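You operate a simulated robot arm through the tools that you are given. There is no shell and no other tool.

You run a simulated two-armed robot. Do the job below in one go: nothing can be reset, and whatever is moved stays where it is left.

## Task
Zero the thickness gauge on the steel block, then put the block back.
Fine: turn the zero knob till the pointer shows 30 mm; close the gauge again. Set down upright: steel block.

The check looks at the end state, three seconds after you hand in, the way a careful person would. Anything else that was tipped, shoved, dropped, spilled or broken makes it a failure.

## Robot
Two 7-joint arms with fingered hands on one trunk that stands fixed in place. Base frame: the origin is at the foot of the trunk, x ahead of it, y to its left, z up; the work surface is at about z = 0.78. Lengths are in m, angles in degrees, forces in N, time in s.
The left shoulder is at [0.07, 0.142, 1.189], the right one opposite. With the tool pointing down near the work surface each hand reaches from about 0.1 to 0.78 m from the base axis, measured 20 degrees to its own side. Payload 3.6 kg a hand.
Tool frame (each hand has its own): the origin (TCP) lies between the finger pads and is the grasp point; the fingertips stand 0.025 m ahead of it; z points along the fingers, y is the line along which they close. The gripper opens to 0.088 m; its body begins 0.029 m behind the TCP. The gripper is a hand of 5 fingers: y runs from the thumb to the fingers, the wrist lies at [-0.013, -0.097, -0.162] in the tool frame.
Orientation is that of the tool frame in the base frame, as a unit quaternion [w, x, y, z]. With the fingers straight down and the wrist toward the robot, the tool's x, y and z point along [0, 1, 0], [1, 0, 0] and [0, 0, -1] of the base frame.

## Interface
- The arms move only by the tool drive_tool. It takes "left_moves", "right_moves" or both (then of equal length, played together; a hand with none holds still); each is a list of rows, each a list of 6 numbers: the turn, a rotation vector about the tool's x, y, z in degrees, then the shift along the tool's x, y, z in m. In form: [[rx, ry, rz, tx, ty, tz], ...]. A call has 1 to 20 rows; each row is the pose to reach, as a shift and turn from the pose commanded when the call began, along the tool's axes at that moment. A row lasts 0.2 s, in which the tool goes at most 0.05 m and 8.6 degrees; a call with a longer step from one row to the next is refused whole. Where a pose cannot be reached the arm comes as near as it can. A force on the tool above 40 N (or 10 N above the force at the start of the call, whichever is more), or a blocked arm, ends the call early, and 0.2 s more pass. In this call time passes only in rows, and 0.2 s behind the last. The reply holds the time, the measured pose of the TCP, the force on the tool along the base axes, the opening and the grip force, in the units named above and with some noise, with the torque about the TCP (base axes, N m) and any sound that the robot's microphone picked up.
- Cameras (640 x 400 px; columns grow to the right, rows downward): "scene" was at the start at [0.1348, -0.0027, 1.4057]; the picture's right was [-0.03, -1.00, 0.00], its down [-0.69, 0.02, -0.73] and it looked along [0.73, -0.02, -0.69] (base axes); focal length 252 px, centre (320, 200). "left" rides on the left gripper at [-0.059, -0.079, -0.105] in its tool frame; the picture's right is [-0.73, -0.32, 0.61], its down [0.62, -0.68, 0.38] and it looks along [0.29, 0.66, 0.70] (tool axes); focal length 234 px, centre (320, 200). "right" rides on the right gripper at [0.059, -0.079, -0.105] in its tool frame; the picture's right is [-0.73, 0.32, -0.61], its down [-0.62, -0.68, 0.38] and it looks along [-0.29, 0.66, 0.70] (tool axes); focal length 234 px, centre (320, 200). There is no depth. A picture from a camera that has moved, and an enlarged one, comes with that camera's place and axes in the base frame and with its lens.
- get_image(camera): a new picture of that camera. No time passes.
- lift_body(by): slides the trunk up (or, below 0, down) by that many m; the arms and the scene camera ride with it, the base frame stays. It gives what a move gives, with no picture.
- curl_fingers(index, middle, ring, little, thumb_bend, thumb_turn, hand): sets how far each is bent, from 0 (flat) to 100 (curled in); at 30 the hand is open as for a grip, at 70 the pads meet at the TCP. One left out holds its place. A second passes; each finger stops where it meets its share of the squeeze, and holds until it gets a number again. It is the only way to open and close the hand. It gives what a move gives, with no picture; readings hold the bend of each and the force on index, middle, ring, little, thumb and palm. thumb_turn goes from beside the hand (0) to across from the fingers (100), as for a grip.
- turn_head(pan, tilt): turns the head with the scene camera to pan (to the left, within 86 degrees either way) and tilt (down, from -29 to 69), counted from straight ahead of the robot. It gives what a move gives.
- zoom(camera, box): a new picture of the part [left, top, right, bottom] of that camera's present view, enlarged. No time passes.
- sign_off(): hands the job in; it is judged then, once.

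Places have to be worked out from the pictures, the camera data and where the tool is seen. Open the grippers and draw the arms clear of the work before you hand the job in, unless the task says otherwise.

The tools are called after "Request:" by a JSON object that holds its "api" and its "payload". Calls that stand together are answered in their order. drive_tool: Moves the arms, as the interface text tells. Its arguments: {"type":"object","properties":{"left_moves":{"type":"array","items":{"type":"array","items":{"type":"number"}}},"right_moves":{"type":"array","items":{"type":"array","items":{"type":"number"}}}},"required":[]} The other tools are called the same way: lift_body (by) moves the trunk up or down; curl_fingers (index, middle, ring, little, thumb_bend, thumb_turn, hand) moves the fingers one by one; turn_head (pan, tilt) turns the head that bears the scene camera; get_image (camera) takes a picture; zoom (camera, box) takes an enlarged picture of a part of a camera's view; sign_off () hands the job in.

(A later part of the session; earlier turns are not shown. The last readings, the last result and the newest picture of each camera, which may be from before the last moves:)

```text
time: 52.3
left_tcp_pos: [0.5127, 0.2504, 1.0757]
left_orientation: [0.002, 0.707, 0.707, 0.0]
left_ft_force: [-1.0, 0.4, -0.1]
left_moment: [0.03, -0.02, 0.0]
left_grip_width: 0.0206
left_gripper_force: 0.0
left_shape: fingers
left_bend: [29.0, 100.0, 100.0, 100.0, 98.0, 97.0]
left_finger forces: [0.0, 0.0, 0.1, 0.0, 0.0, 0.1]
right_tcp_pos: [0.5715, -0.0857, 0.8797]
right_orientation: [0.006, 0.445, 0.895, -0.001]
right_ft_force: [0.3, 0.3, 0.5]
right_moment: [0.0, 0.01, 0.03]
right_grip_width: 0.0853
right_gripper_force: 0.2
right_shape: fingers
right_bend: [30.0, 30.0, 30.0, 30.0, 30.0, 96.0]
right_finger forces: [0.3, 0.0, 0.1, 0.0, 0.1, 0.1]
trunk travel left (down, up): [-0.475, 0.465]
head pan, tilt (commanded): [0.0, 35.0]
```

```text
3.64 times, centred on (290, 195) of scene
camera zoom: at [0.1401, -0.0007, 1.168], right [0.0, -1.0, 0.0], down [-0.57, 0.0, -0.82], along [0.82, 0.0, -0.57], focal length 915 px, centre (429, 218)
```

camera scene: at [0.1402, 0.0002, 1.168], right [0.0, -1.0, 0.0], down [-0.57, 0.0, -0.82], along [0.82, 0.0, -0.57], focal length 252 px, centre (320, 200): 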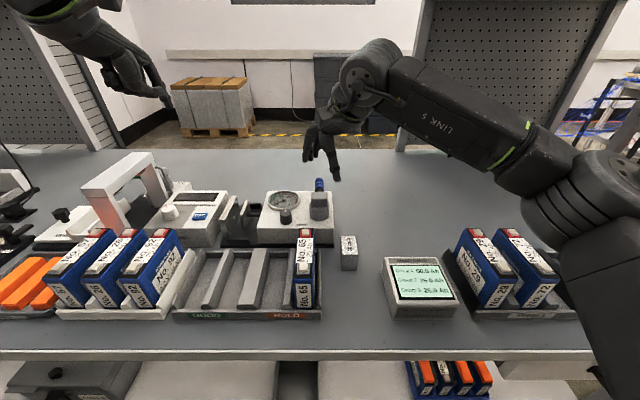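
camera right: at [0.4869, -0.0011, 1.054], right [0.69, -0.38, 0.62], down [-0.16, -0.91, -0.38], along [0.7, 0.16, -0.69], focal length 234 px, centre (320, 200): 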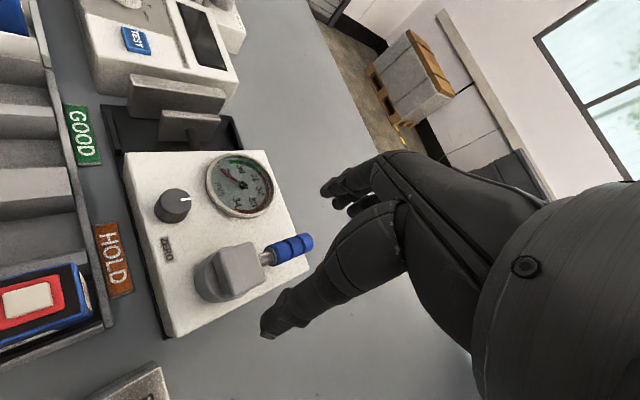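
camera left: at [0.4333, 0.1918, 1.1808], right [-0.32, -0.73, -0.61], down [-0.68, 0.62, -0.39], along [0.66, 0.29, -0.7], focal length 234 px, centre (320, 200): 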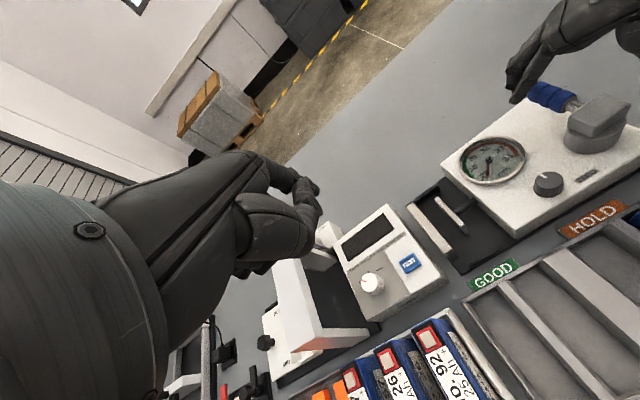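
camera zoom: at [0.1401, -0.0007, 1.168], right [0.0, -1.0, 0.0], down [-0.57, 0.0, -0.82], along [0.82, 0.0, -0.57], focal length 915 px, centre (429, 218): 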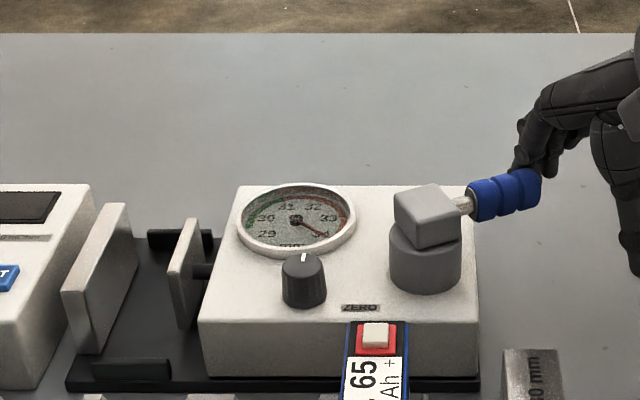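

The lever is at about 65–70°, the plunger has retracted to a gap of about 41 mm, and the dial is swung past 34. I push gently a bit more to see where its stop is.

Request:
{"api": "drive_tool", "payload": {"right_moves": [[0, 0, 0, 0.0001, -0.0065, 0], [0, 0, 0, 0.0003, -0.013, 0], [0, 0, 0, 0.0004, -0.0195, 0]]}}

Request:
{"api": "zoom", "payload": {"camera": "scene", "box": [220, 140, 360, 250]}}

```text
time: 53.1
left_tcp_pos: [0.5124, 0.2516, 1.076]
left_orientation: [0.001, 0.707, 0.708, 0.0]
left_ft_force: [0.2, -0.2, 0.5]
left_moment: [0.0, -0.02, 0.0]
left_grip_width: 0.0207
left_gripper_force: 0.2
left_shape: fingers
left_bend: [29.0, 100.0, 100.0, 100.0, 98.0, 97.0]
left_finger forces: [0.0, 0.0, 0.1, 0.0, 0.0, 0.0]
right_tcp_pos: [0.5542, -0.0979, 0.8801]
right_orientation: [0.006, 0.446, 0.895, -0.003]
right_ft_force: [0.0, -0.1, -0.5]
right_moment: [0.0, -0.01, -0.01]
right_grip_width: 0.0854
right_gripper_force: 0.0
right_shape: fingers
right_bend: [30.0, 30.0, 30.0, 30.0, 30.0, 96.0]
right_finger forces: [0.1, 0.1, 0.0, 0.0, 0.0, 0.1]
trunk travel left (down, up): [-0.475, 0.465]
head pan, tilt (commanded): [0.0, 35.0]
```

```text
3.64 times, centred on (290, 195) of scene
camera zoom: at [0.14, -0.0007, 1.168], right [0.0, -1.0, 0.0], down [-0.57, 0.0, -0.82], along [0.82, 0.0, -0.57], focal length 915 px, centre (429, 218)
```

zoom: 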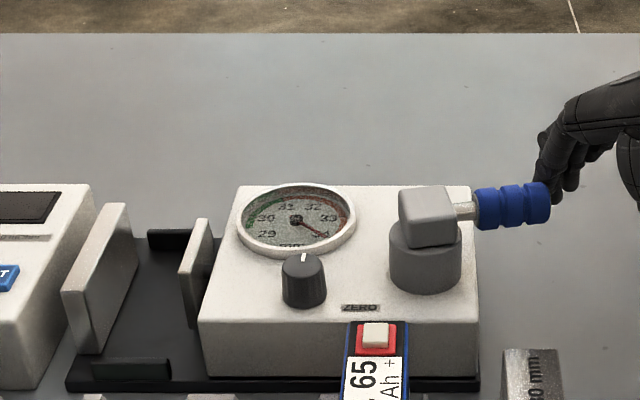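

The lever is at about 85°, the gap is about 45 mm, and it stays there without being held. I lift the right hand straight up, then explore in free air how far left it can reach, to decide which hand can carry the block into the jaws.

Request:
{"api": "drive_tool", "payload": {"right_moves": [[0, 0, 0, 0, 0, -0.03], [0, 0, 0, 0, 0, -0.06], [0, 0, 0, 0, 0, -0.09], [0, 0, 0, 0.03, 0.022, -0.09], [0, 0, 0, 0.06, 0.045, -0.09], [0, 0, 0, 0.09, 0.068, -0.09], [0, 0, 0, 0.118, 0.089, -0.09]]}}

Request:
{"api": "drive_tool", "payload": {"right_moves": [[0, 0, 0, 0.02, 0.015, 0], [0, 0, 0, 0.04, 0.03, 0], [0, 0, 0, 0.06, 0.045, 0], [0, 0, 0, 0.08, 0.06, 0]]}}

Request:
{"api": "get_image", "payload": {"camera": "scene"}}

```text
time: 54.7
left_tcp_pos: [0.5128, 0.2527, 1.0751]
left_orientation: [0.002, 0.707, 0.707, 0.0]
left_ft_force: [-0.9, 0.2, 0.0]
left_moment: [0.0, 0.01, 0.0]
left_grip_width: 0.0204
left_gripper_force: 0.0
left_shape: fingers
left_bend: [29.0, 100.0, 100.0, 100.0, 98.0, 97.0]
left_finger forces: [0.0, 0.0, 0.1, 0.1, 0.0, 0.0]
right_tcp_pos: [0.5552, 0.0518, 0.9685]
right_orientation: [0.006, 0.446, 0.895, -0.003]
right_ft_force: [-0.8, 0.2, 0.2]
right_moment: [-0.04, 0.01, 0.03]
right_grip_width: 0.0851
right_gripper_force: 0.1
right_shape: fingers
right_bend: [30.0, 30.0, 30.0, 30.0, 30.0, 96.0]
right_finger forces: [0.0, 0.0, 0.1, 0.0, 0.0, 0.0]
trunk travel left (down, up): [-0.475, 0.465]
head pan, tilt (commanded): [0.0, 35.0]
```

```text
time: 55.7
left_tcp_pos: [0.5127, 0.2522, 1.0754]
left_orientation: [0.002, 0.707, 0.708, -0.001]
left_ft_force: [0.2, 0.8, 0.2]
left_moment: [-0.03, -0.01, 0.01]
left_grip_width: 0.0206
left_gripper_force: 0.2
left_shape: fingers
left_bend: [29.0, 100.0, 100.0, 100.0, 98.0, 97.0]
left_finger forces: [0.0, 0.0, 0.0, 0.0, 0.0, 0.0]
right_tcp_pos: [0.5537, 0.1518, 0.9675]
right_orientation: [0.005, 0.446, 0.895, -0.003]
right_ft_force: [-0.6, 0.9, 0.1]
right_moment: [-0.02, -0.02, 0.01]
right_grip_width: 0.085
right_gripper_force: 0.1
right_shape: fingers
right_bend: [30.0, 30.0, 30.0, 30.0, 30.0, 96.0]
right_finger forces: [0.2, 0.0, 0.0, 0.0, 0.0, 0.0]
trunk travel left (down, up): [-0.475, 0.465]
head pan, tilt (commanded): [0.0, 35.0]
```

```text
taken
camera scene: at [0.14, 0.0005, 1.168], right [0.0, -1.0, 0.0], down [-0.57, 0.0, -0.82], along [0.82, 0.0, -0.57], focal length 252 px, centre (320, 200)
```

scene: 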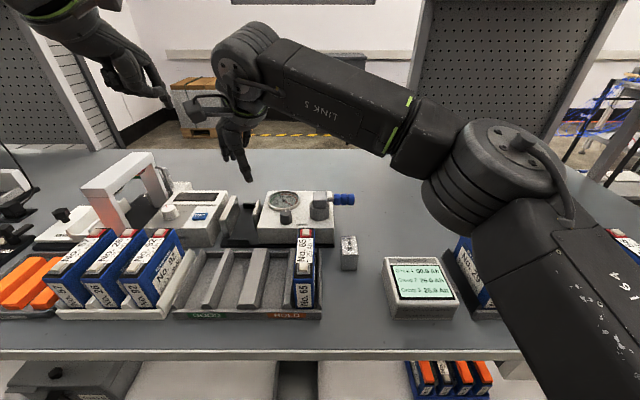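

The right hand reaches as far as y = 0.15 easily. I move the left hand farther out to keep clear, and then test turning the right hand to yaw 0 above the jaws.

Request:
{"api": "drive_tool", "payload": {"left_moves": [[0, 0, 0, 0.04, 0, -0.01], [0, 0, 0, 0.08, 0, -0.02], [0, 0, 0, 0.12, -0.01, -0.03], [0, 0, 0, 0.15, -0.02, -0.03]]}}

Request:
{"api": "drive_tool", "payload": {"right_moves": [[0, 0, 7.5, 0, 0, 0], [0, 0, 15, 0, 0, 0], [0, 0, 22.5, 0, 0, 0], [0, 0, 30, 0, 0, 0], [0, 0, 37, 0, 0, 0]]}}

```text
time: 56.7
left_tcp_pos: [0.4901, 0.4026, 1.1042]
left_orientation: [0.001, 0.707, 0.707, -0.001]
left_ft_force: [-0.4, 0.3, 0.2]
left_moment: [0.01, -0.04, -0.01]
left_grip_width: 0.0207
left_gripper_force: 0.1
left_shape: fingers
left_bend: [29.0, 100.0, 100.0, 100.0, 98.0, 97.0]
left_finger forces: [0.0, 0.0, 0.0, 0.1, 0.0, 0.0]
right_tcp_pos: [0.5528, 0.1521, 0.9673]
right_orientation: [0.007, 0.446, 0.895, -0.002]
right_ft_force: [-0.4, 0.1, 0.4]
right_moment: [0.0, -0.02, 0.0]
right_grip_width: 0.085
right_gripper_force: 0.1
right_shape: fingers
right_bend: [30.0, 30.0, 30.0, 30.0, 30.0, 96.0]
right_finger forces: [0.0, 0.0, 0.1, 0.1, 0.1, 0.0]
trunk travel left (down, up): [-0.475, 0.465]
head pan, tilt (commanded): [0.0, 35.0]
```

```text
time: 57.9
left_tcp_pos: [0.491, 0.4025, 1.105]
left_orientation: [0.002, 0.707, 0.707, -0.001]
left_ft_force: [-0.8, -0.1, 0.1]
left_moment: [0.0, -0.01, 0.01]
left_grip_width: 0.0207
left_gripper_force: 0.1
left_shape: fingers
left_bend: [29.0, 100.0, 100.0, 100.0, 98.0, 97.0]
left_finger forces: [0.0, 0.0, 0.0, 0.1, 0.0, 0.0]
right_tcp_pos: [0.5534, 0.1508, 0.968]
right_orientation: [0.007, 0.707, 0.707, 0.0]
right_ft_force: [-0.1, -0.6, -0.7]
right_moment: [0.01, -0.01, -0.01]
right_grip_width: 0.0852
right_gripper_force: 0.0
right_shape: fingers
right_bend: [30.0, 30.0, 30.0, 30.0, 30.0, 96.0]
right_finger forces: [0.0, 0.1, 0.0, 0.0, 0.0, 0.0]
trunk travel left (down, up): [-0.475, 0.465]
head pan, tilt (commanded): [0.0, 35.0]
```

The right hand can hold yaw 0 even above the jaws, so it can do the whole job alone. I check that it also gets to the exact insertion spot, (0.583, 0.172), staying above the jaws.

Request:
{"api": "drive_tool", "payload": {"right_moves": [[0, 0, 0, 0.01, 0.015, 0.02], [0, 0, 0, 0.021, 0.03, 0.04], [0, 0, 0, 0.021, 0.03, 0.06]]}}

Request:
{"api": "zoom", "payload": {"camera": "scene", "box": [180, 120, 320, 250]}}

Request:
{"api": "get_image", "payload": {"camera": "right"}}

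```text
time: 58.7
left_tcp_pos: [0.493, 0.4008, 1.1058]
left_orientation: [0.001, 0.707, 0.707, 0.0]
left_ft_force: [0.6, -0.3, -0.2]
left_moment: [-0.03, 0.03, 0.03]
left_grip_width: 0.021
left_gripper_force: 0.1
left_shape: fingers
left_bend: [29.0, 100.0, 100.0, 100.0, 98.0, 97.0]
left_finger forces: [0.0, 0.0, 0.1, 0.1, 0.0, 0.0]
right_tcp_pos: [0.5851, 0.1706, 0.9077]
right_orientation: [0.006, 0.707, 0.708, 0.0]
right_ft_force: [0.1, -0.4, -0.3]
right_moment: [0.02, 0.01, 0.02]
right_grip_width: 0.085
right_gripper_force: 0.1
right_shape: fingers
right_bend: [30.0, 30.0, 30.0, 30.0, 30.0, 96.0]
right_finger forces: [0.0, 0.1, 0.0, 0.1, 0.0, 0.0]
trunk travel left (down, up): [-0.475, 0.465]
head pan, tilt (commanded): [0.0, 35.0]
```

```text
3.08 times, centred on (250, 185) of scene
camera zoom: at [0.1404, -0.0009, 1.168], right [0.0, -1.0, 0.0], down [-0.57, 0.0, -0.82], along [0.82, 0.0, -0.57], focal length 774 px, centre (535, 246)
```

zoom: 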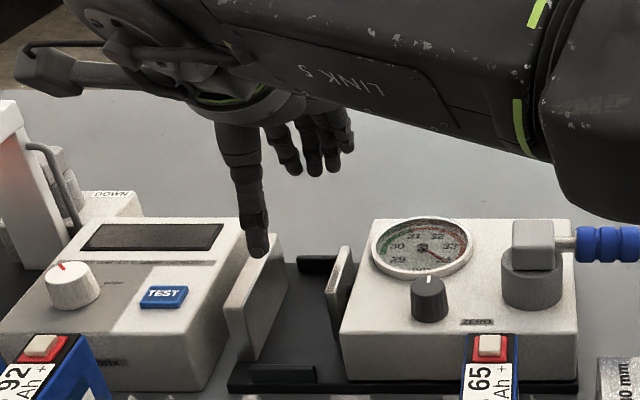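

```text
taken
camera right: at [0.5072, 0.2307, 1.0096], right [0.32, -0.72, 0.62], down [-0.68, -0.63, -0.38], along [0.66, -0.3, -0.69], focal length 234 px, centre (320, 200)
```

right: 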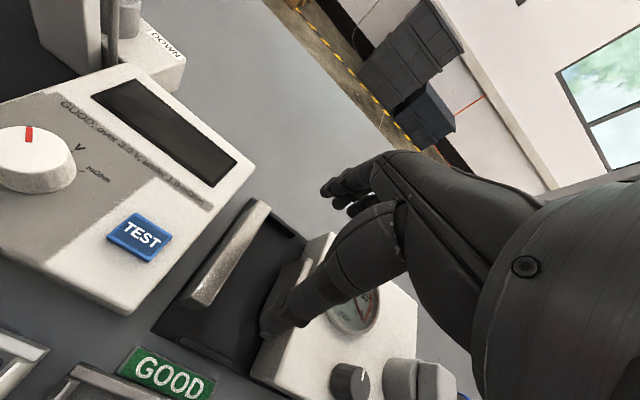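

The insertion spot is within reach. Now I rise and go above the block at (0.484, -0.059), keeping yaw 0.

Request:
{"api": "drive_tool", "payload": {"right_moves": [[0, 0, 0, 0, 0, -0.03], [0, 0, 0, 0, 0, -0.06], [0, 0, 0, -0.038, -0.017, -0.06], [0, 0, 0, -0.077, -0.034, -0.06], [0, 0, 0, -0.115, -0.051, -0.06], [0, 0, 0, -0.153, -0.068, -0.06], [0, 0, 0, -0.192, -0.085, -0.06], [0, 0, 0, -0.2296, -0.1016, -0.06]]}}

Request:
{"api": "curl_fingers", "payload": {"hand": "right", "index": 30, "middle": 30, "ring": 100, "little": 100, "thumb_bend": 30, "thumb_turn": 98}}

Request:
{"api": "get_image", "payload": {"camera": "scene"}}

Request:
{"api": "get_image", "payload": {"camera": "right"}}

```text
time: 60.5
left_tcp_pos: [0.4905, 0.4007, 1.1063]
left_orientation: [0.0, 0.708, 0.707, 0.001]
left_ft_force: [-0.4, -0.9, -0.7]
left_moment: [0.01, 0.0, -0.02]
left_grip_width: 0.0207
left_gripper_force: 0.1
left_shape: fingers
left_bend: [29.0, 100.0, 100.0, 100.0, 98.0, 97.0]
left_finger forces: [0.0, 0.0, 0.1, 0.0, 0.1, 0.1]
right_tcp_pos: [0.4824, -0.0581, 0.9673]
right_orientation: [0.006, 0.707, 0.707, 0.0]
right_ft_force: [0.1, 0.4, 0.0]
right_moment: [0.02, -0.01, 0.0]
right_grip_width: 0.0852
right_gripper_force: 0.1
right_shape: fingers
right_bend: [30.0, 30.0, 30.0, 30.0, 30.0, 96.0]
right_finger forces: [0.0, 0.1, 0.0, 0.0, 0.0, 0.0]
trunk travel left (down, up): [-0.475, 0.465]
head pan, tilt (commanded): [0.0, 35.0]
```

```text
time: 61.5
left_tcp_pos: [0.4919, 0.4021, 1.1049]
left_orientation: [0.001, 0.707, 0.708, 0.0]
left_ft_force: [-1.0, 0.1, -0.3]
left_moment: [-0.04, -0.02, 0.02]
left_grip_width: 0.0205
left_gripper_force: 0.0
left_shape: fingers
left_bend: [29.0, 100.0, 100.0, 100.0, 98.0, 97.0]
left_finger forces: [0.1, 0.0, 0.1, 0.0, 0.0, 0.0]
right_tcp_pos: [0.4832, -0.0575, 0.9683]
right_orientation: [0.007, 0.707, 0.708, 0.0]
right_ft_force: [0.4, 0.0, 0.1]
right_moment: [-0.02, -0.04, 0.0]
right_grip_width: 0.0851
right_gripper_force: 0.2
right_shape: fingers
right_bend: [30.0, 30.0, 100.0, 100.0, 30.0, 95.0]
right_finger forces: [0.0, 0.1, 0.1, 0.1, 0.0, 0.0]
trunk travel left (down, up): [-0.475, 0.465]
head pan, tilt (commanded): [0.0, 35.0]
```

```text
taken
camera scene: at [0.1401, -0.0005, 1.168], right [0.0, -1.0, 0.0], down [-0.57, 0.0, -0.82], along [0.82, 0.0, -0.57], focal length 252 px, centre (320, 200)
```

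scene: 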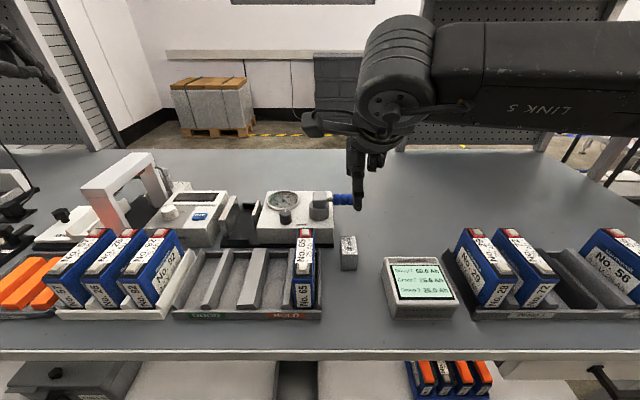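

```text
taken
camera right: at [0.405, 0.0027, 1.0708], right [0.32, -0.72, 0.62], down [-0.68, -0.63, -0.38], along [0.66, -0.3, -0.69], focal length 234 px, centre (320, 200)
```

right: 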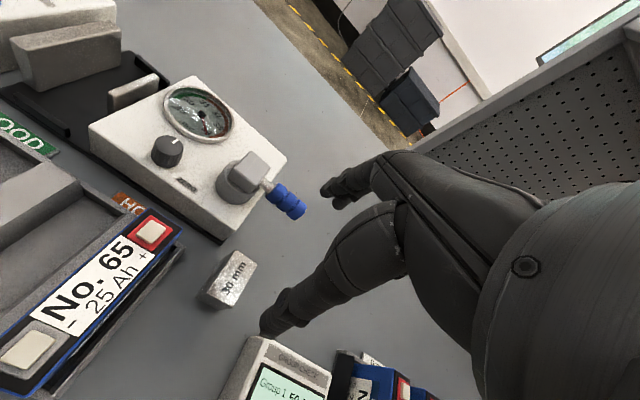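

The hand is above the block and the lever handle is behind the fingers with room to spare. I zoom to refine the block's place relative to the hand.

Request:
{"api": "zoom", "payload": {"camera": "right", "box": [180, 220, 300, 320]}}

Request:
{"api": "zoom", "payload": {"camera": "scene", "box": [320, 150, 400, 280]}}

```text
4.00 times, centred on (240, 270) of right
camera zoom: at [0.405, 0.0027, 1.0708], right [0.32, -0.72, 0.62], down [-0.68, -0.63, -0.38], along [0.66, -0.3, -0.69], focal length 937 px, centre (640, -80)
```

zoom: 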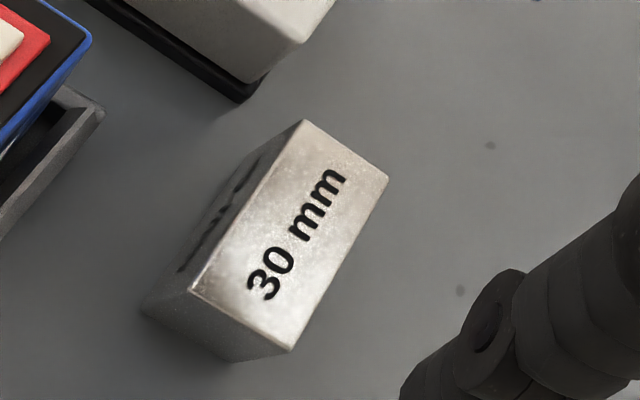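

```text
3.08 times, centred on (360, 215) of scene
camera zoom: at [0.1401, -0.0005, 1.168], right [0.0, -1.0, 0.0], down [-0.57, 0.0, -0.82], along [0.82, 0.0, -0.57], focal length 774 px, centre (197, 154)
```

zoom: 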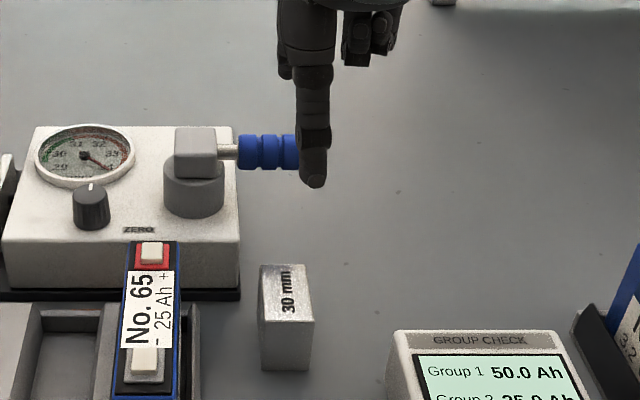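

The right camera puts the block centre at (0.482, -0.056) with no yaw, well centred under the hand. I descend in steps to grip height, with the TCP just above the block's top.

Request:
{"api": "drive_tool", "payload": {"right_moves": [[0, 0, 0, -0.0005, -0.001, 0.03], [0, 0, 0, -0.0005, -0.001, 0.06], [0, 0, 0, -0.0005, -0.001, 0.09]]}}

Request:
{"api": "zoom", "payload": {"camera": "right", "box": [140, 140, 420, 380]}}

Request:
{"api": "zoom", "payload": {"camera": "scene", "box": [300, 150, 400, 290]}}

```text
time: 62.3
left_tcp_pos: [0.4921, 0.4005, 1.1048]
left_orientation: [0.001, 0.707, 0.707, 0.001]
left_ft_force: [0.6, -0.4, -0.3]
left_moment: [-0.01, -0.03, 0.0]
left_grip_width: 0.0202
left_gripper_force: 0.0
left_shape: fingers
left_bend: [29.0, 100.0, 100.0, 100.0, 98.0, 97.0]
left_finger forces: [0.1, 0.0, 0.0, 0.0, 0.0, 0.1]
right_tcp_pos: [0.4833, -0.0585, 0.8781]
right_orientation: [0.007, 0.706, 0.708, 0.0]
right_ft_force: [0.2, -1.0, 0.2]
right_moment: [-0.01, 0.01, -0.01]
right_grip_width: 0.0851
right_gripper_force: 0.0
right_shape: fingers
right_bend: [30.0, 30.0, 100.0, 100.0, 30.0, 95.0]
right_finger forces: [0.1, 0.0, 0.0, 0.0, 0.0, 0.0]
trunk travel left (down, up): [-0.475, 0.465]
head pan, tilt (commanded): [0.0, 35.0]
```

```text
1.67 times, centred on (280, 260) of right
camera zoom: at [0.4049, 0.001, 0.98], right [0.32, -0.72, 0.62], down [-0.68, -0.63, -0.38], along [0.66, -0.29, -0.69], focal length 390 px, centre (387, 100)
```

zoom: 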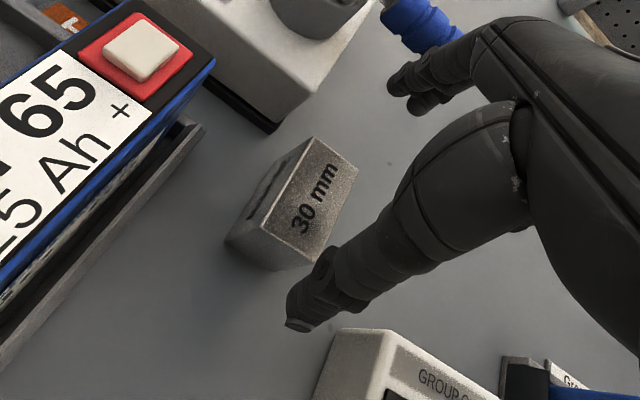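

```text
2.86 times, centred on (350, 220) of scene
camera zoom: at [0.1407, -0.0007, 1.168], right [0.0, -1.0, 0.0], down [-0.57, 0.0, -0.82], along [0.82, 0.0, -0.57], focal length 719 px, centre (234, 143)
```

zoom: 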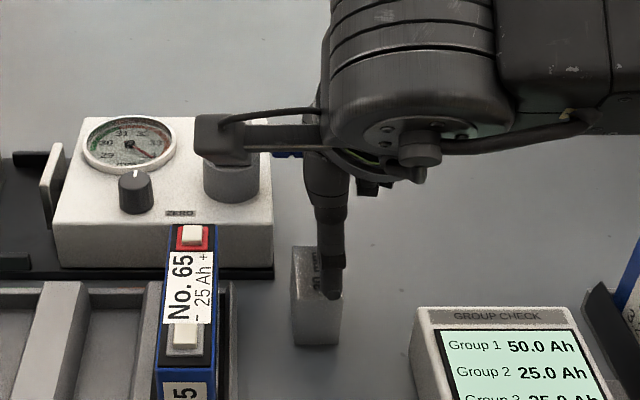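

Clearances look fine: the index back is about 2 cm short of the lever handle and the thumb is clear of the block's near face. I descend the remaining 53 mm.

Request:
{"api": "drive_tool", "payload": {"right_moves": [[0, 0, 0, 0, -0.001, 0.02], [0, 0, 0, 0, -0.001, 0.04], [0, 0, 0, 0, -0.001, 0.053]]}}

Request:
{"api": "zoom", "payload": {"camera": "right", "box": [140, 140, 420, 380]}}

Request:
{"api": "zoom", "payload": {"camera": "scene", "box": [300, 150, 400, 290]}}

```text
time: 63.1
left_tcp_pos: [0.4917, 0.4011, 1.1059]
left_orientation: [0.001, 0.707, 0.707, 0.0]
left_ft_force: [-0.1, -0.3, 0.0]
left_moment: [0.01, 0.06, -0.02]
left_grip_width: 0.0204
left_gripper_force: 0.1
left_shape: fingers
left_bend: [29.0, 100.0, 100.0, 100.0, 98.0, 97.0]
left_finger forces: [0.0, 0.1, 0.0, 0.0, 0.0, 0.1]
right_tcp_pos: [0.482, -0.0602, 0.826]
right_orientation: [0.007, 0.707, 0.707, 0.0]
right_ft_force: [0.4, -0.1, -0.5]
right_moment: [-0.03, 0.0, 0.01]
right_grip_width: 0.085
right_gripper_force: 0.0
right_shape: fingers
right_bend: [30.0, 30.0, 100.0, 100.0, 30.0, 95.0]
right_finger forces: [0.0, 0.0, 0.1, 0.1, 0.0, 0.0]
trunk travel left (down, up): [-0.475, 0.465]
head pan, tilt (commanded): [0.0, 35.0]
```

```text
1.67 times, centred on (280, 260) of right
camera zoom: at [0.4038, 0.0, 0.9279], right [0.32, -0.72, 0.62], down [-0.68, -0.63, -0.38], along [0.66, -0.3, -0.69], focal length 390 px, centre (387, 100)
```

zoom: 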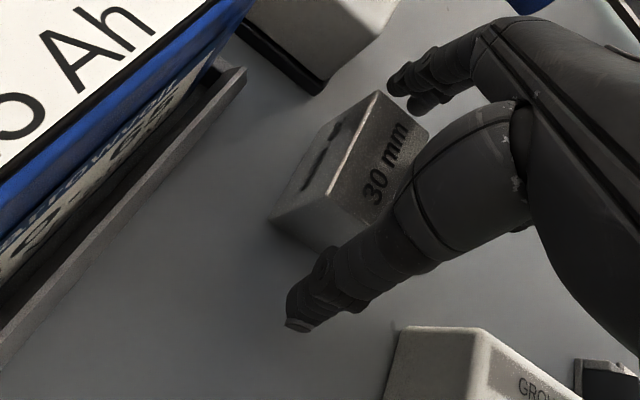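

```text
2.86 times, centred on (350, 220) of scene
camera zoom: at [0.1404, -0.0006, 1.168], right [0.0, -1.0, 0.0], down [-0.57, 0.0, -0.82], along [0.82, 0.0, -0.57], focal length 719 px, centre (234, 143)
```

zoom: 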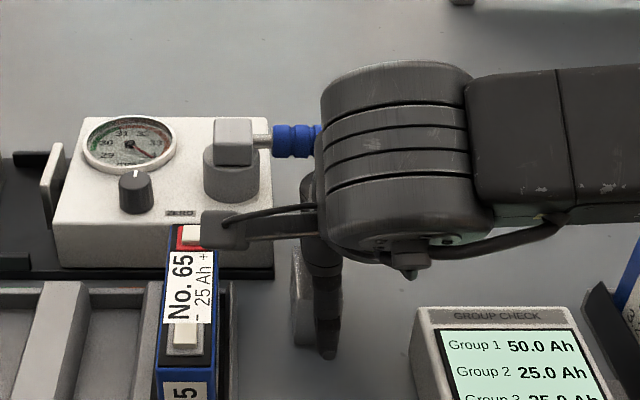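

The fingers straddle the block with no contact force. I close index, middle and thumb part-way to find contact.

Request:
{"api": "curl_fingers", "payload": {"hand": "right", "index": 44, "middle": 44, "thumb_bend": 44}}

Request:
{"api": "zoom", "payload": {"camera": "right", "box": [140, 140, 420, 380]}}

```text
time: 64.1
left_tcp_pos: [0.4921, 0.4019, 1.1056]
left_orientation: [0.002, 0.707, 0.707, 0.001]
left_ft_force: [0.7, -0.7, 0.3]
left_moment: [0.01, 0.01, 0.01]
left_grip_width: 0.0204
left_gripper_force: 0.1
left_shape: fingers
left_bend: [29.0, 100.0, 100.0, 100.0, 98.0, 97.0]
left_finger forces: [0.1, 0.0, 0.0, 0.1, 0.0, 0.0]
right_tcp_pos: [0.4809, -0.0608, 0.8261]
right_orientation: [0.006, 0.706, 0.708, 0.0]
right_ft_force: [-0.3, 0.0, -0.2]
right_moment: [0.01, -0.01, 0.05]
right_grip_width: 0.0553
right_gripper_force: 0.1
right_shape: fingers
right_bend: [44.0, 44.0, 100.0, 100.0, 44.0, 97.0]
right_finger forces: [0.0, 0.0, 0.2, 0.1, 0.1, 0.0]
trunk travel left (down, up): [-0.475, 0.465]
head pan, tilt (commanded): [0.0, 35.0]
```

```text
1.67 times, centred on (280, 260) of right
camera zoom: at [0.4036, 0.0001, 0.928], right [0.32, -0.72, 0.62], down [-0.68, -0.63, -0.38], along [0.66, -0.3, -0.69], focal length 390 px, centre (387, 100)
```

zoom: 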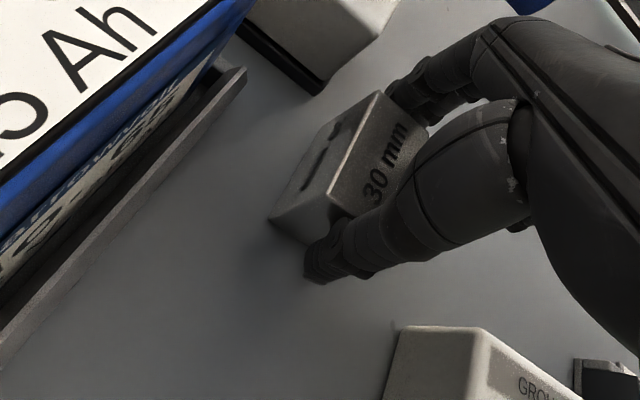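

The opening is 55 mm with no contact yet. I close further to grip the block.

Request:
{"api": "curl_fingers", "payload": {"hand": "right", "index": 54, "middle": 54, "thumb_bend": 54}}

Request:
{"api": "zoom", "payload": {"camera": "right", "box": [140, 140, 420, 380]}}

```text
time: 65.1
left_tcp_pos: [0.4905, 0.4017, 1.1044]
left_orientation: [0.001, 0.707, 0.708, 0.0]
left_ft_force: [0.0, -0.4, -0.6]
left_moment: [0.02, 0.03, 0.02]
left_grip_width: 0.0207
left_gripper_force: 0.0
left_shape: fingers
left_bend: [29.0, 100.0, 100.0, 100.0, 98.0, 97.0]
left_finger forces: [0.1, 0.1, 0.0, 0.1, 0.0, 0.0]
right_tcp_pos: [0.4814, -0.0595, 0.8257]
right_orientation: [0.006, 0.707, 0.707, -0.001]
right_ft_force: [-0.8, -0.1, -0.6]
right_moment: [0.03, -0.1, 0.02]
right_grip_width: 0.0456
right_gripper_force: 5.6
right_shape: fingers
right_bend: [50.0, 51.0, 100.0, 100.0, 48.0, 98.0]
right_finger forces: [3.2, 2.4, 0.0, 0.0, 6.2, 0.0]
trunk travel left (down, up): [-0.475, 0.465]
head pan, tilt (commanded): [0.0, 35.0]
```

```text
1.67 times, centred on (280, 260) of right
camera zoom: at [0.4035, 0.0001, 0.9281], right [0.32, -0.72, 0.62], down [-0.68, -0.63, -0.38], along [0.66, -0.3, -0.69], focal length 390 px, centre (387, 100)
```

zoom: 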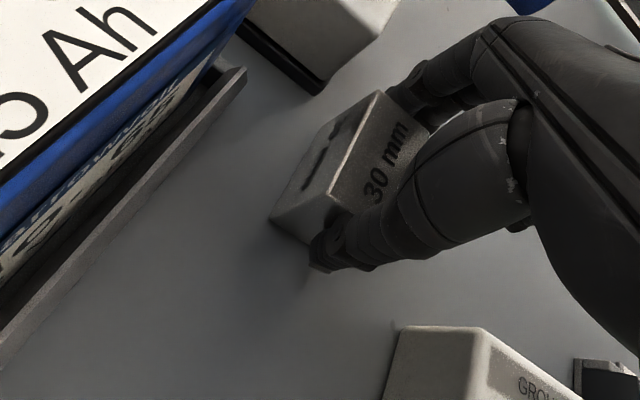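

All three fingers touch the block (index 3.2, middle 2.4, thumb 6.2 N) and it has not shifted. I firm up the grip before lifting.

Request:
{"api": "curl_fingers", "payload": {"hand": "right", "index": 64, "middle": 64, "thumb_bend": 62}}

Request:
{"api": "drive_tool", "payload": {"right_moves": [[0, 0, 0, 0, 0, -0.004], [0, 0, 0, 0, 0, -0.012]]}}

Request:
{"api": "zoom", "payload": {"camera": "right", "box": [140, 140, 420, 380]}}

Request:
{"api": "zoom", "payload": {"camera": "scene", "box": [300, 150, 400, 290]}}

```text
time: 66.1
left_tcp_pos: [0.4917, 0.4006, 1.1045]
left_orientation: [0.001, 0.707, 0.707, 0.001]
left_ft_force: [0.3, 0.2, -0.4]
left_moment: [-0.01, 0.0, 0.05]
left_grip_width: 0.0204
left_gripper_force: 0.2
left_shape: fingers
left_bend: [29.0, 100.0, 100.0, 100.0, 98.0, 97.0]
left_finger forces: [0.0, 0.1, 0.0, 0.0, 0.0, 0.1]
right_tcp_pos: [0.4818, -0.0582, 0.826]
right_orientation: [0.007, 0.707, 0.708, 0.0]
right_ft_force: [1.4, -2.0, 1.7]
right_moment: [-0.05, -0.22, -0.03]
right_grip_width: 0.0438
right_gripper_force: 14.9
right_shape: fingers
right_bend: [51.0, 57.0, 100.0, 100.0, 50.0, 98.0]
right_finger forces: [9.0, 7.9, 0.0, 0.1, 12.7, 0.0]
trunk travel left (down, up): [-0.475, 0.465]
head pan, tilt (commanded): [0.0, 35.0]
```

```text
time: 66.7
left_tcp_pos: [0.4912, 0.3997, 1.1043]
left_orientation: [0.001, 0.707, 0.707, 0.0]
left_ft_force: [-0.1, -0.3, -0.9]
left_moment: [0.01, -0.01, -0.04]
left_grip_width: 0.0204
left_gripper_force: 0.1
left_shape: fingers
left_bend: [29.0, 100.0, 100.0, 100.0, 98.0, 97.0]
left_finger forces: [0.1, 0.1, 0.1, 0.1, 0.0, 0.1]
right_tcp_pos: [0.4816, -0.0598, 0.8369]
right_orientation: [0.006, 0.706, 0.709, -0.001]
right_ft_force: [-0.1, -0.7, -4.3]
right_moment: [-0.04, -0.04, 0.0]
right_grip_width: 0.0437
right_gripper_force: 14.2
right_shape: fingers
right_bend: [51.0, 57.0, 100.0, 100.0, 50.0, 98.0]
right_finger forces: [8.5, 6.1, 0.0, 0.1, 12.9, 0.0]
trunk travel left (down, up): [-0.475, 0.465]
head pan, tilt (commanded): [0.0, 35.0]
```

```text
1.67 times, centred on (280, 260) of right
camera zoom: at [0.4038, 0.0004, 0.9396], right [0.32, -0.72, 0.62], down [-0.68, -0.63, -0.38], along [0.66, -0.3, -0.69], focal length 390 px, centre (387, 100)
```

zoom: 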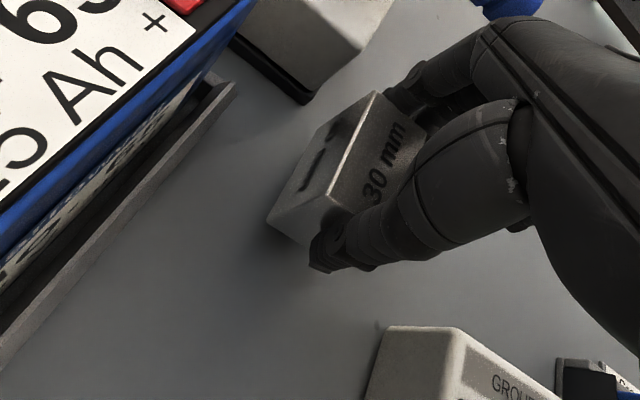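

```text
2.86 times, centred on (350, 220) of scene
camera zoom: at [0.1404, -0.0005, 1.1679], right [0.0, -1.0, 0.0], down [-0.57, 0.0, -0.82], along [0.82, 0.0, -0.57], focal length 719 px, centre (234, 143)
```

zoom: 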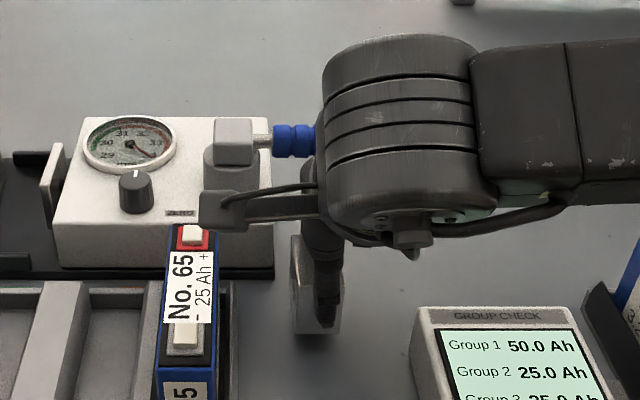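

The block is lifted (4.3 N on the wrist, 14 N grip) and sits level. I raise it well clear and carry it over to above the jaws at (0.583, 0.172).

Request:
{"api": "drive_tool", "payload": {"right_moves": [[0, 0, 0, 0, 0, -0.033], [0, 0, 0, 0, 0, -0.066], [0, 0, 0, 0, 0, -0.1], [0, 0, 0, 0, 0, -0.133]]}}

Request:
{"api": "drive_tool", "payload": {"right_moves": [[0, 0, 0, 0.033, 0.0145, 0], [0, 0, 0, 0.066, 0.029, 0], [0, 0, 0, 0.099, 0.0435, 0], [0, 0, 0, 0.132, 0.058, 0], [0, 0, 0, 0.165, 0.0725, 0], [0, 0, 0, 0.198, 0.087, 0], [0, 0, 0, 0.231, 0.1014, 0]]}}

Request:
{"api": "get_image", "payload": {"camera": "right"}}

Request:
{"api": "zoom", "payload": {"camera": "scene", "box": [180, 110, 340, 250]}}

```text
time: 67.7
left_tcp_pos: [0.4915, 0.4015, 1.1049]
left_orientation: [0.001, 0.707, 0.707, 0.0]
left_ft_force: [-0.4, 1.1, -0.7]
left_moment: [0.01, -0.02, -0.02]
left_grip_width: 0.0204
left_gripper_force: 0.1
left_shape: fingers
left_bend: [29.0, 100.0, 100.0, 100.0, 98.0, 97.0]
left_finger forces: [0.1, 0.1, 0.0, 0.0, 0.0, 0.0]
right_tcp_pos: [0.4803, -0.059, 0.9712]
right_orientation: [0.007, 0.706, 0.708, -0.001]
right_ft_force: [-0.3, -0.2, -6.4]
right_moment: [-0.07, 0.0, -0.01]
right_grip_width: 0.0434
right_gripper_force: 13.3
right_shape: fingers
right_bend: [51.0, 57.0, 100.0, 100.0, 50.0, 98.0]
right_finger forces: [8.4, 5.8, 0.1, 0.1, 12.8, 0.0]
trunk travel left (down, up): [-0.475, 0.465]
head pan, tilt (commanded): [0.0, 35.0]
```

```text
time: 69.3
left_tcp_pos: [0.492, 0.4033, 1.1037]
left_orientation: [0.001, 0.707, 0.707, 0.0]
left_ft_force: [0.2, 0.5, -0.3]
left_moment: [0.01, 0.01, -0.01]
left_grip_width: 0.0207
left_gripper_force: 0.1
left_shape: fingers
left_bend: [29.0, 100.0, 100.0, 100.0, 98.0, 97.0]
left_finger forces: [0.0, 0.0, 0.0, 0.1, 0.1, 0.0]
right_tcp_pos: [0.5832, 0.1759, 0.969]
right_orientation: [0.007, 0.706, 0.708, -0.002]
right_ft_force: [0.4, 0.0, -5.5]
right_moment: [-0.03, 0.05, 0.03]
right_grip_width: 0.0434
right_gripper_force: 13.1
right_shape: fingers
right_bend: [52.0, 58.0, 100.0, 100.0, 50.0, 98.0]
right_finger forces: [8.4, 5.7, 0.0, 0.0, 12.6, 0.1]
trunk travel left (down, up): [-0.475, 0.465]
head pan, tilt (commanded): [0.0, 35.0]
```

```text
taken
camera right: at [0.5038, 0.2354, 1.0701], right [0.32, -0.72, 0.62], down [-0.68, -0.63, -0.38], along [0.66, -0.3, -0.69], focal length 234 px, centre (320, 200)
```

right: 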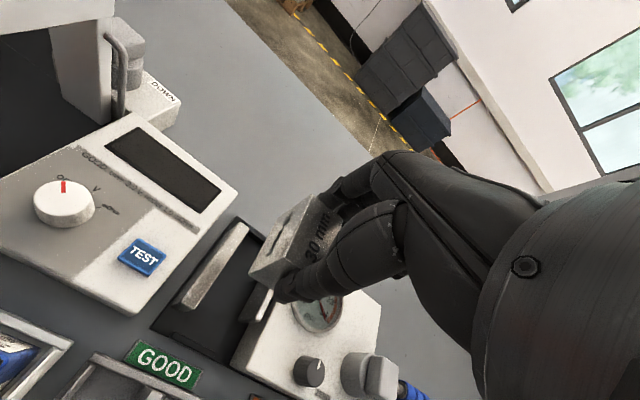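

```text
2.86 times, centred on (260, 180) of scene
camera zoom: at [0.1409, 0.0019, 1.1679], right [0.0, -1.0, 0.0], down [-0.57, 0.0, -0.82], along [0.82, 0.0, -0.57], focal length 719 px, centre (491, 257)
```

zoom: 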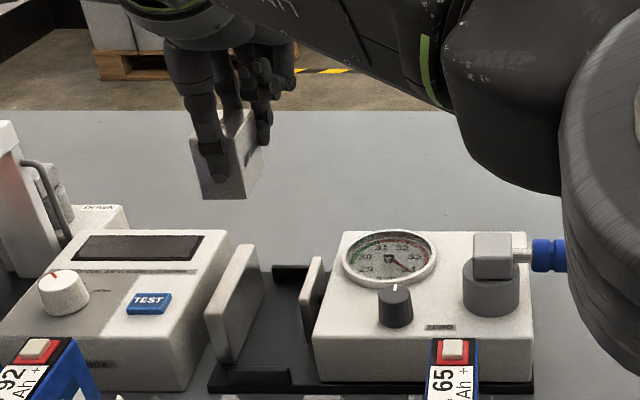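

The block is held securely above the jaws. I zoom in with the right camera to line the block up with the fixed jaw and the gap.

Request:
{"api": "zoom", "payload": {"camera": "right", "box": [140, 170, 380, 350]}}

Request:
{"api": "zoom", "payload": {"camera": "scene", "box": [215, 120, 305, 250]}}

```text
2.22 times, centred on (260, 260) of right
camera zoom: at [0.5038, 0.2354, 1.0701], right [0.32, -0.72, 0.62], down [-0.68, -0.63, -0.38], along [0.66, -0.3, -0.69], focal length 520 px, centre (453, 67)
```

zoom: 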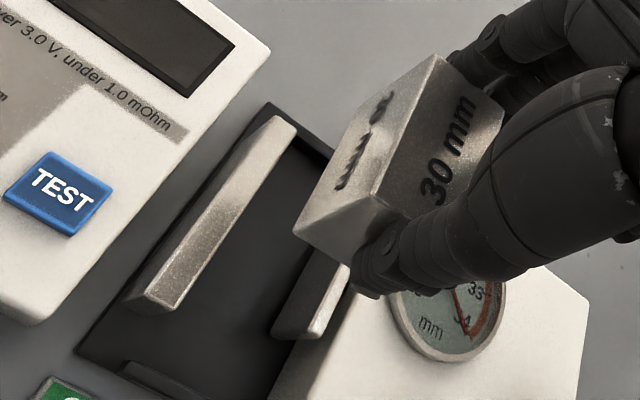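

```text
3.08 times, centred on (260, 185) of scene
camera zoom: at [0.1409, 0.0019, 1.1679], right [0.0, -1.0, 0.0], down [-0.57, 0.0, -0.82], along [0.82, 0.0, -0.57], focal length 774 px, centre (505, 246)
```

zoom: 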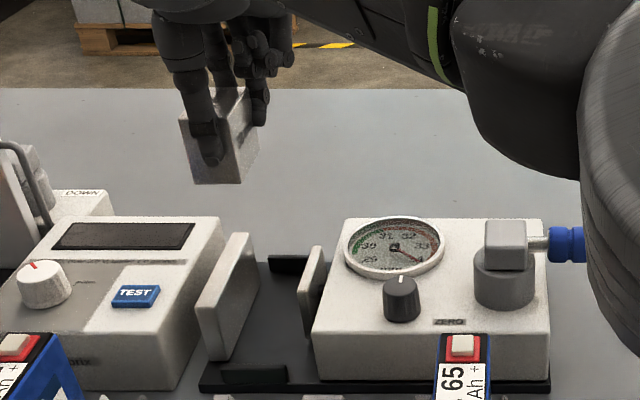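

The right camera puts the fixed jaw face at y ≈ 0.196 and the block's left face at almost the same y, with the block turned roughly 2°. I shift 5 mm to -y, correct the yaw, and descend until the block's bottom is just above the jaw tops.

Request:
{"api": "drive_tool", "payload": {"right_moves": [[0, 0, 1, -0.0045, 0.002, 0.0], [0, 0, 2, -0.0045, 0.002, 0.03], [0, 0, 2, -0.0045, 0.002, 0.06], [0, 0, 2, -0.0045, 0.002, 0.077]]}}

Request:
{"api": "zoom", "payload": {"camera": "right", "box": [140, 170, 380, 350]}}

Request:
{"api": "zoom", "payload": {"camera": "scene", "box": [215, 140, 305, 250]}}

```text
time: 70.3
left_tcp_pos: [0.4915, 0.4018, 1.1045]
left_orientation: [0.0, 0.707, 0.707, -0.001]
left_ft_force: [-0.8, 0.0, 0.1]
left_moment: [-0.03, 0.01, 0.04]
left_grip_width: 0.0206
left_gripper_force: 0.0
left_shape: fingers
left_bend: [29.0, 100.0, 100.0, 100.0, 98.0, 97.0]
left_finger forces: [0.1, 0.0, 0.0, 0.1, 0.0, 0.1]
right_tcp_pos: [0.5846, 0.1676, 0.8912]
right_orientation: [0.006, 0.719, 0.695, 0.0]
right_ft_force: [-0.7, 0.7, -5.2]
right_moment: [0.0, -0.01, -0.02]
right_grip_width: 0.0436
right_gripper_force: 12.8
right_shape: fingers
right_bend: [52.0, 58.0, 100.0, 100.0, 50.0, 98.0]
right_finger forces: [8.4, 5.7, 0.0, 0.0, 12.4, 0.0]
trunk travel left (down, up): [-0.475, 0.465]
head pan, tilt (commanded): [0.0, 35.0]
```

```text
2.22 times, centred on (260, 260) of right
camera zoom: at [0.5099, 0.2308, 0.9943], right [0.29, -0.73, 0.62], down [-0.7, -0.6, -0.38], along [0.65, -0.32, -0.69], focal length 520 px, centre (453, 67)
```

zoom: 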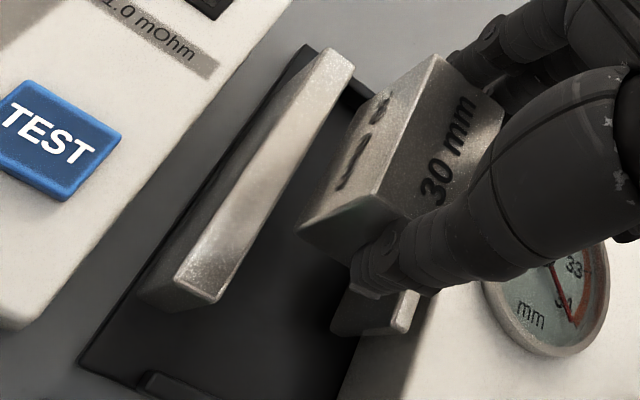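

```text
3.64 times, centred on (260, 195) of scene
camera zoom: at [0.1412, -0.0001, 1.1679], right [0.0, -1.0, 0.0], down [-0.57, 0.0, -0.82], along [0.82, 0.0, -0.57], focal length 915 px, centre (538, 218)
```

zoom: 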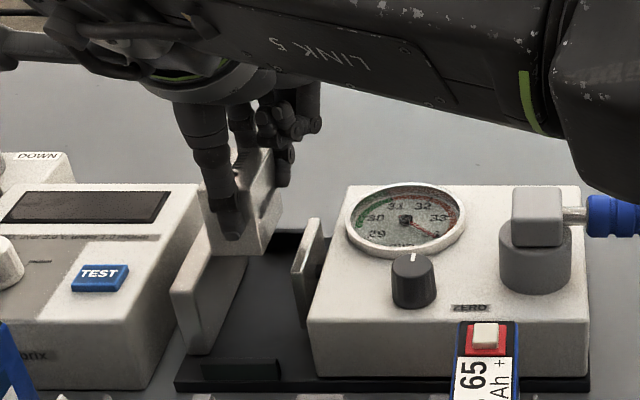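

The views disagree slightly on the clearance to the fixed jaw, so I zoom closer before lowering the block between the jaws.

Request:
{"api": "zoom", "payload": {"camera": "scene", "box": [235, 185, 285, 235]}}

Request:
{"api": "zoom", "payload": {"camera": "right", "box": [190, 180, 310, 310]}}

```text
8.00 times, centred on (260, 210) of scene
camera zoom: at [0.1412, -0.0001, 1.1679], right [0.0, -1.0, 0.0], down [-0.57, 0.0, -0.82], along [0.82, 0.0, -0.57], focal length 2013 px, centre (800, 120)
```

zoom: 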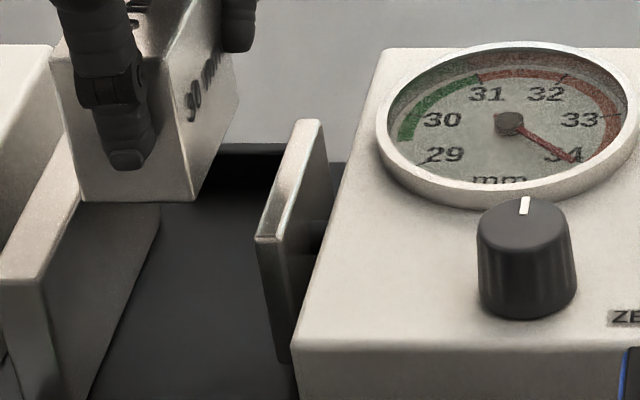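

```text
3.08 times, centred on (250, 245) of right
camera zoom: at [0.5099, 0.2308, 0.9943], right [0.29, -0.73, 0.62], down [-0.7, -0.6, -0.38], along [0.65, -0.32, -0.69], focal length 720 px, centre (535, 62)
```

zoom: 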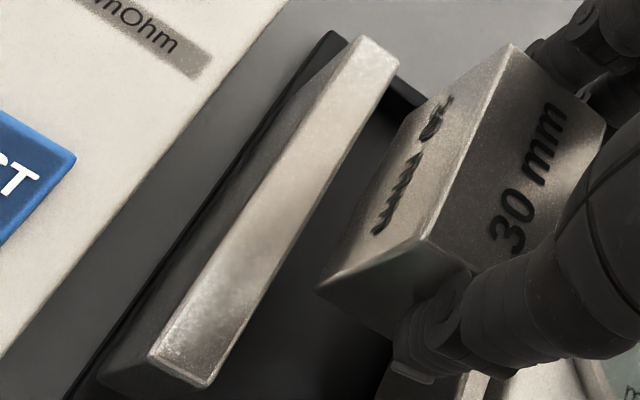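

Closer up, the block is upright and square. Its left face (y ≈ 0.190) clears the fixed jaw (0.194–0.196), and it is 16 mm from the plunger. I lower it between the jaws, stopping short of the plate.

Request:
{"api": "drive_tool", "payload": {"right_moves": [[0, 0, 0, 0, 0, 0.015], [0, 0, 0, 0, 0, 0.03], [0, 0, 0, 0, 0, 0.042]]}}

Request:
{"api": "zoom", "payload": {"camera": "scene", "box": [235, 175, 295, 245]}}

Request:
{"api": "zoom", "payload": {"camera": "right", "box": [190, 180, 350, 340]}}

```text
time: 71.1
left_tcp_pos: [0.4922, 0.4016, 1.1042]
left_orientation: [0.001, 0.707, 0.707, -0.001]
left_ft_force: [0.1, -0.3, -0.4]
left_moment: [0.03, 0.0, -0.01]
left_grip_width: 0.0207
left_gripper_force: 0.0
left_shape: fingers
left_bend: [29.0, 100.0, 100.0, 100.0, 98.0, 97.0]
left_finger forces: [0.0, 0.1, 0.1, 0.1, 0.0, 0.2]
right_tcp_pos: [0.5872, 0.1678, 0.8497]
right_orientation: [0.006, 0.719, 0.695, 0.0]
right_ft_force: [-0.5, 1.0, -5.1]
right_moment: [-0.01, 0.01, 0.01]
right_grip_width: 0.0434
right_gripper_force: 13.1
right_shape: fingers
right_bend: [52.0, 58.0, 100.0, 100.0, 50.0, 98.0]
right_finger forces: [8.4, 5.6, 0.0, 0.0, 12.3, 0.0]
trunk travel left (down, up): [-0.475, 0.465]
head pan, tilt (commanded): [0.0, 35.0]
```

```text
5.71 times, centred on (265, 210) of scene
camera zoom: at [0.1412, -0.0002, 1.1679], right [0.0, -1.0, 0.0], down [-0.57, 0.0, -0.82], along [0.82, 0.0, -0.57], focal length 1438 px, centre (634, 143)
```

zoom: 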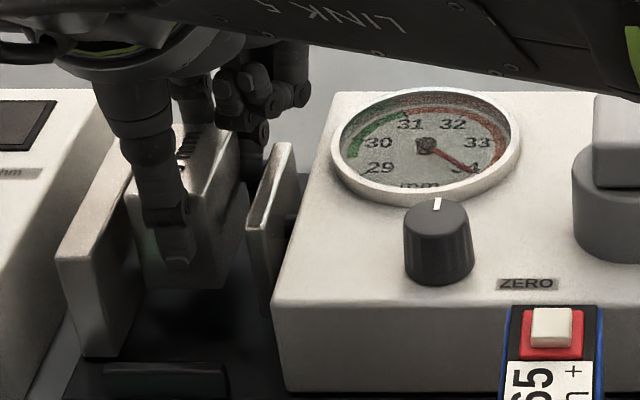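

```text
2.50 times, centred on (270, 260) of right
camera zoom: at [0.5102, 0.2301, 0.9522], right [0.29, -0.73, 0.62], down [-0.7, -0.6, -0.38], along [0.65, -0.32, -0.69], focal length 585 px, centre (445, 50)
```

zoom: 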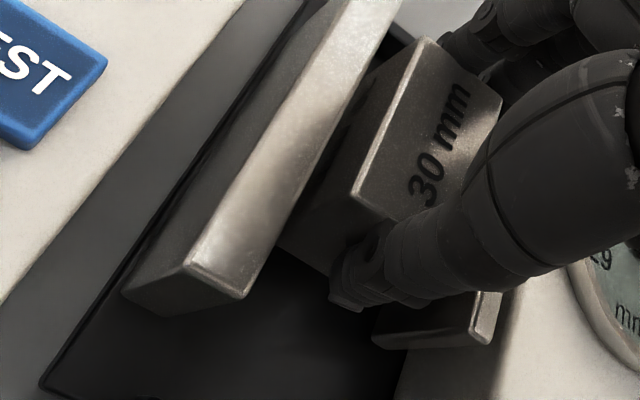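

The block is inside the gap with no contact. I continue down in small steps, watching for the plate to take its weight.

Request:
{"api": "drive_tool", "payload": {"right_moves": [[0, 0, 0, 0, 0, 0.004], [0, 0, 0, 0, 0, 0.008]]}}

Request:
{"api": "drive_tool", "payload": {"right_moves": [[0, 0, 0, 0, 0, 0.002], [0, 0, 0, 0, 0, 0.004]]}}

```text
time: 71.7
left_tcp_pos: [0.4919, 0.4017, 1.1049]
left_orientation: [0.001, 0.707, 0.707, -0.001]
left_ft_force: [-0.9, 0.7, 0.4]
left_moment: [-0.01, 0.04, -0.01]
left_grip_width: 0.0205
left_gripper_force: 0.1
left_shape: fingers
left_bend: [29.0, 100.0, 100.0, 100.0, 98.0, 97.0]
left_finger forces: [0.0, 0.1, 0.0, 0.1, 0.0, 0.1]
right_tcp_pos: [0.5849, 0.1673, 0.8412]
right_orientation: [0.006, 0.719, 0.695, -0.001]
right_ft_force: [0.0, 0.5, -6.1]
right_moment: [-0.07, -0.03, 0.03]
right_grip_width: 0.0436
right_gripper_force: 13.3
right_shape: fingers
right_bend: [52.0, 58.0, 100.0, 100.0, 50.0, 98.0]
right_finger forces: [8.4, 5.5, 0.1, 0.0, 12.4, 0.0]
trunk travel left (down, up): [-0.475, 0.465]
head pan, tilt (commanded): [0.0, 35.0]
```

```text
time: 72.3
left_tcp_pos: [0.4924, 0.4018, 1.105]
left_orientation: [0.0, 0.707, 0.707, -0.001]
left_ft_force: [0.3, 0.4, -0.5]
left_moment: [0.03, 0.01, 0.03]
left_grip_width: 0.0204
left_gripper_force: 0.0
left_shape: fingers
left_bend: [29.0, 100.0, 100.0, 100.0, 98.0, 97.0]
left_finger forces: [0.0, 0.0, 0.1, 0.0, 0.1, 0.0]
right_tcp_pos: [0.5854, 0.1663, 0.8376]
right_orientation: [0.007, 0.719, 0.695, -0.001]
right_ft_force: [-0.2, -0.3, -5.4]
right_moment: [-0.01, 0.02, 0.0]
right_grip_width: 0.0435
right_gripper_force: 12.5
right_shape: fingers
right_bend: [52.0, 58.0, 100.0, 100.0, 50.0, 98.0]
right_finger forces: [8.4, 5.6, 0.0, 0.0, 12.3, 0.0]
trunk travel left (down, up): [-0.475, 0.465]
head pan, tilt (commanded): [0.0, 35.0]
```

Still hanging free at TCP z 0.8376. I shift 3 mm toward the fixed jaw and keep lowering in 2 mm steps.

Request:
{"api": "drive_tool", "payload": {"right_moves": [[0, 0, 0, 0.0015, 0, 0.0], [0, 0, 0, 0.003, 0, 0.001], [0, 0, 0, 0.003, 0, 0.003]]}}

Request:
{"api": "drive_tool", "payload": {"right_moves": [[0, 0, 0, 0, 0, 0.0015], [0, 0, 0, 0, 0, 0.003]]}}

```text
time: 73.1
left_tcp_pos: [0.4911, 0.402, 1.1047]
left_orientation: [0.001, 0.707, 0.707, 0.0]
left_ft_force: [-0.5, -0.3, -0.3]
left_moment: [-0.02, -0.03, -0.04]
left_grip_width: 0.0206
left_gripper_force: 0.1
left_shape: fingers
left_bend: [29.0, 100.0, 100.0, 100.0, 98.0, 97.0]
left_finger forces: [0.0, 0.0, 0.1, 0.0, 0.0, 0.0]
right_tcp_pos: [0.585, 0.1692, 0.8363]
right_orientation: [0.006, 0.719, 0.695, 0.001]
right_ft_force: [0.1, 0.1, 3.3]
right_moment: [-0.04, -0.25, 0.01]
right_grip_width: 0.0433
right_gripper_force: 14.1
right_shape: fingers
right_bend: [52.0, 57.0, 100.0, 100.0, 50.0, 98.0]
right_finger forces: [8.3, 6.8, 0.1, 0.1, 13.3, 0.0]
trunk travel left (down, up): [-0.475, 0.465]
head pan, tilt (commanded): [0.0, 35.0]
```

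```text
time: 73.7
left_tcp_pos: [0.4905, 0.4014, 1.1065]
left_orientation: [0.002, 0.707, 0.707, 0.001]
left_ft_force: [0.1, 1.0, -0.1]
left_moment: [-0.01, -0.01, -0.03]
left_grip_width: 0.0201
left_gripper_force: 0.0
left_shape: fingers
left_bend: [29.0, 100.0, 100.0, 100.0, 98.0, 97.0]
left_finger forces: [0.0, 0.0, 0.0, 0.0, 0.0, 0.1]
right_tcp_pos: [0.5835, 0.1705, 0.8335]
right_orientation: [0.007, 0.719, 0.695, 0.001]
right_ft_force: [1.8, 1.9, 14.4]
right_moment: [0.03, -0.31, 0.04]
right_grip_width: 0.0434
right_gripper_force: 15.3
right_shape: fingers
right_bend: [51.0, 57.0, 100.0, 100.0, 50.0, 98.0]
right_finger forces: [9.5, 7.2, 0.0, 0.0, 13.4, 0.0]
trunk travel left (down, up): [-0.475, 0.465]
head pan, tilt (commanded): [0.0, 35.0]
```

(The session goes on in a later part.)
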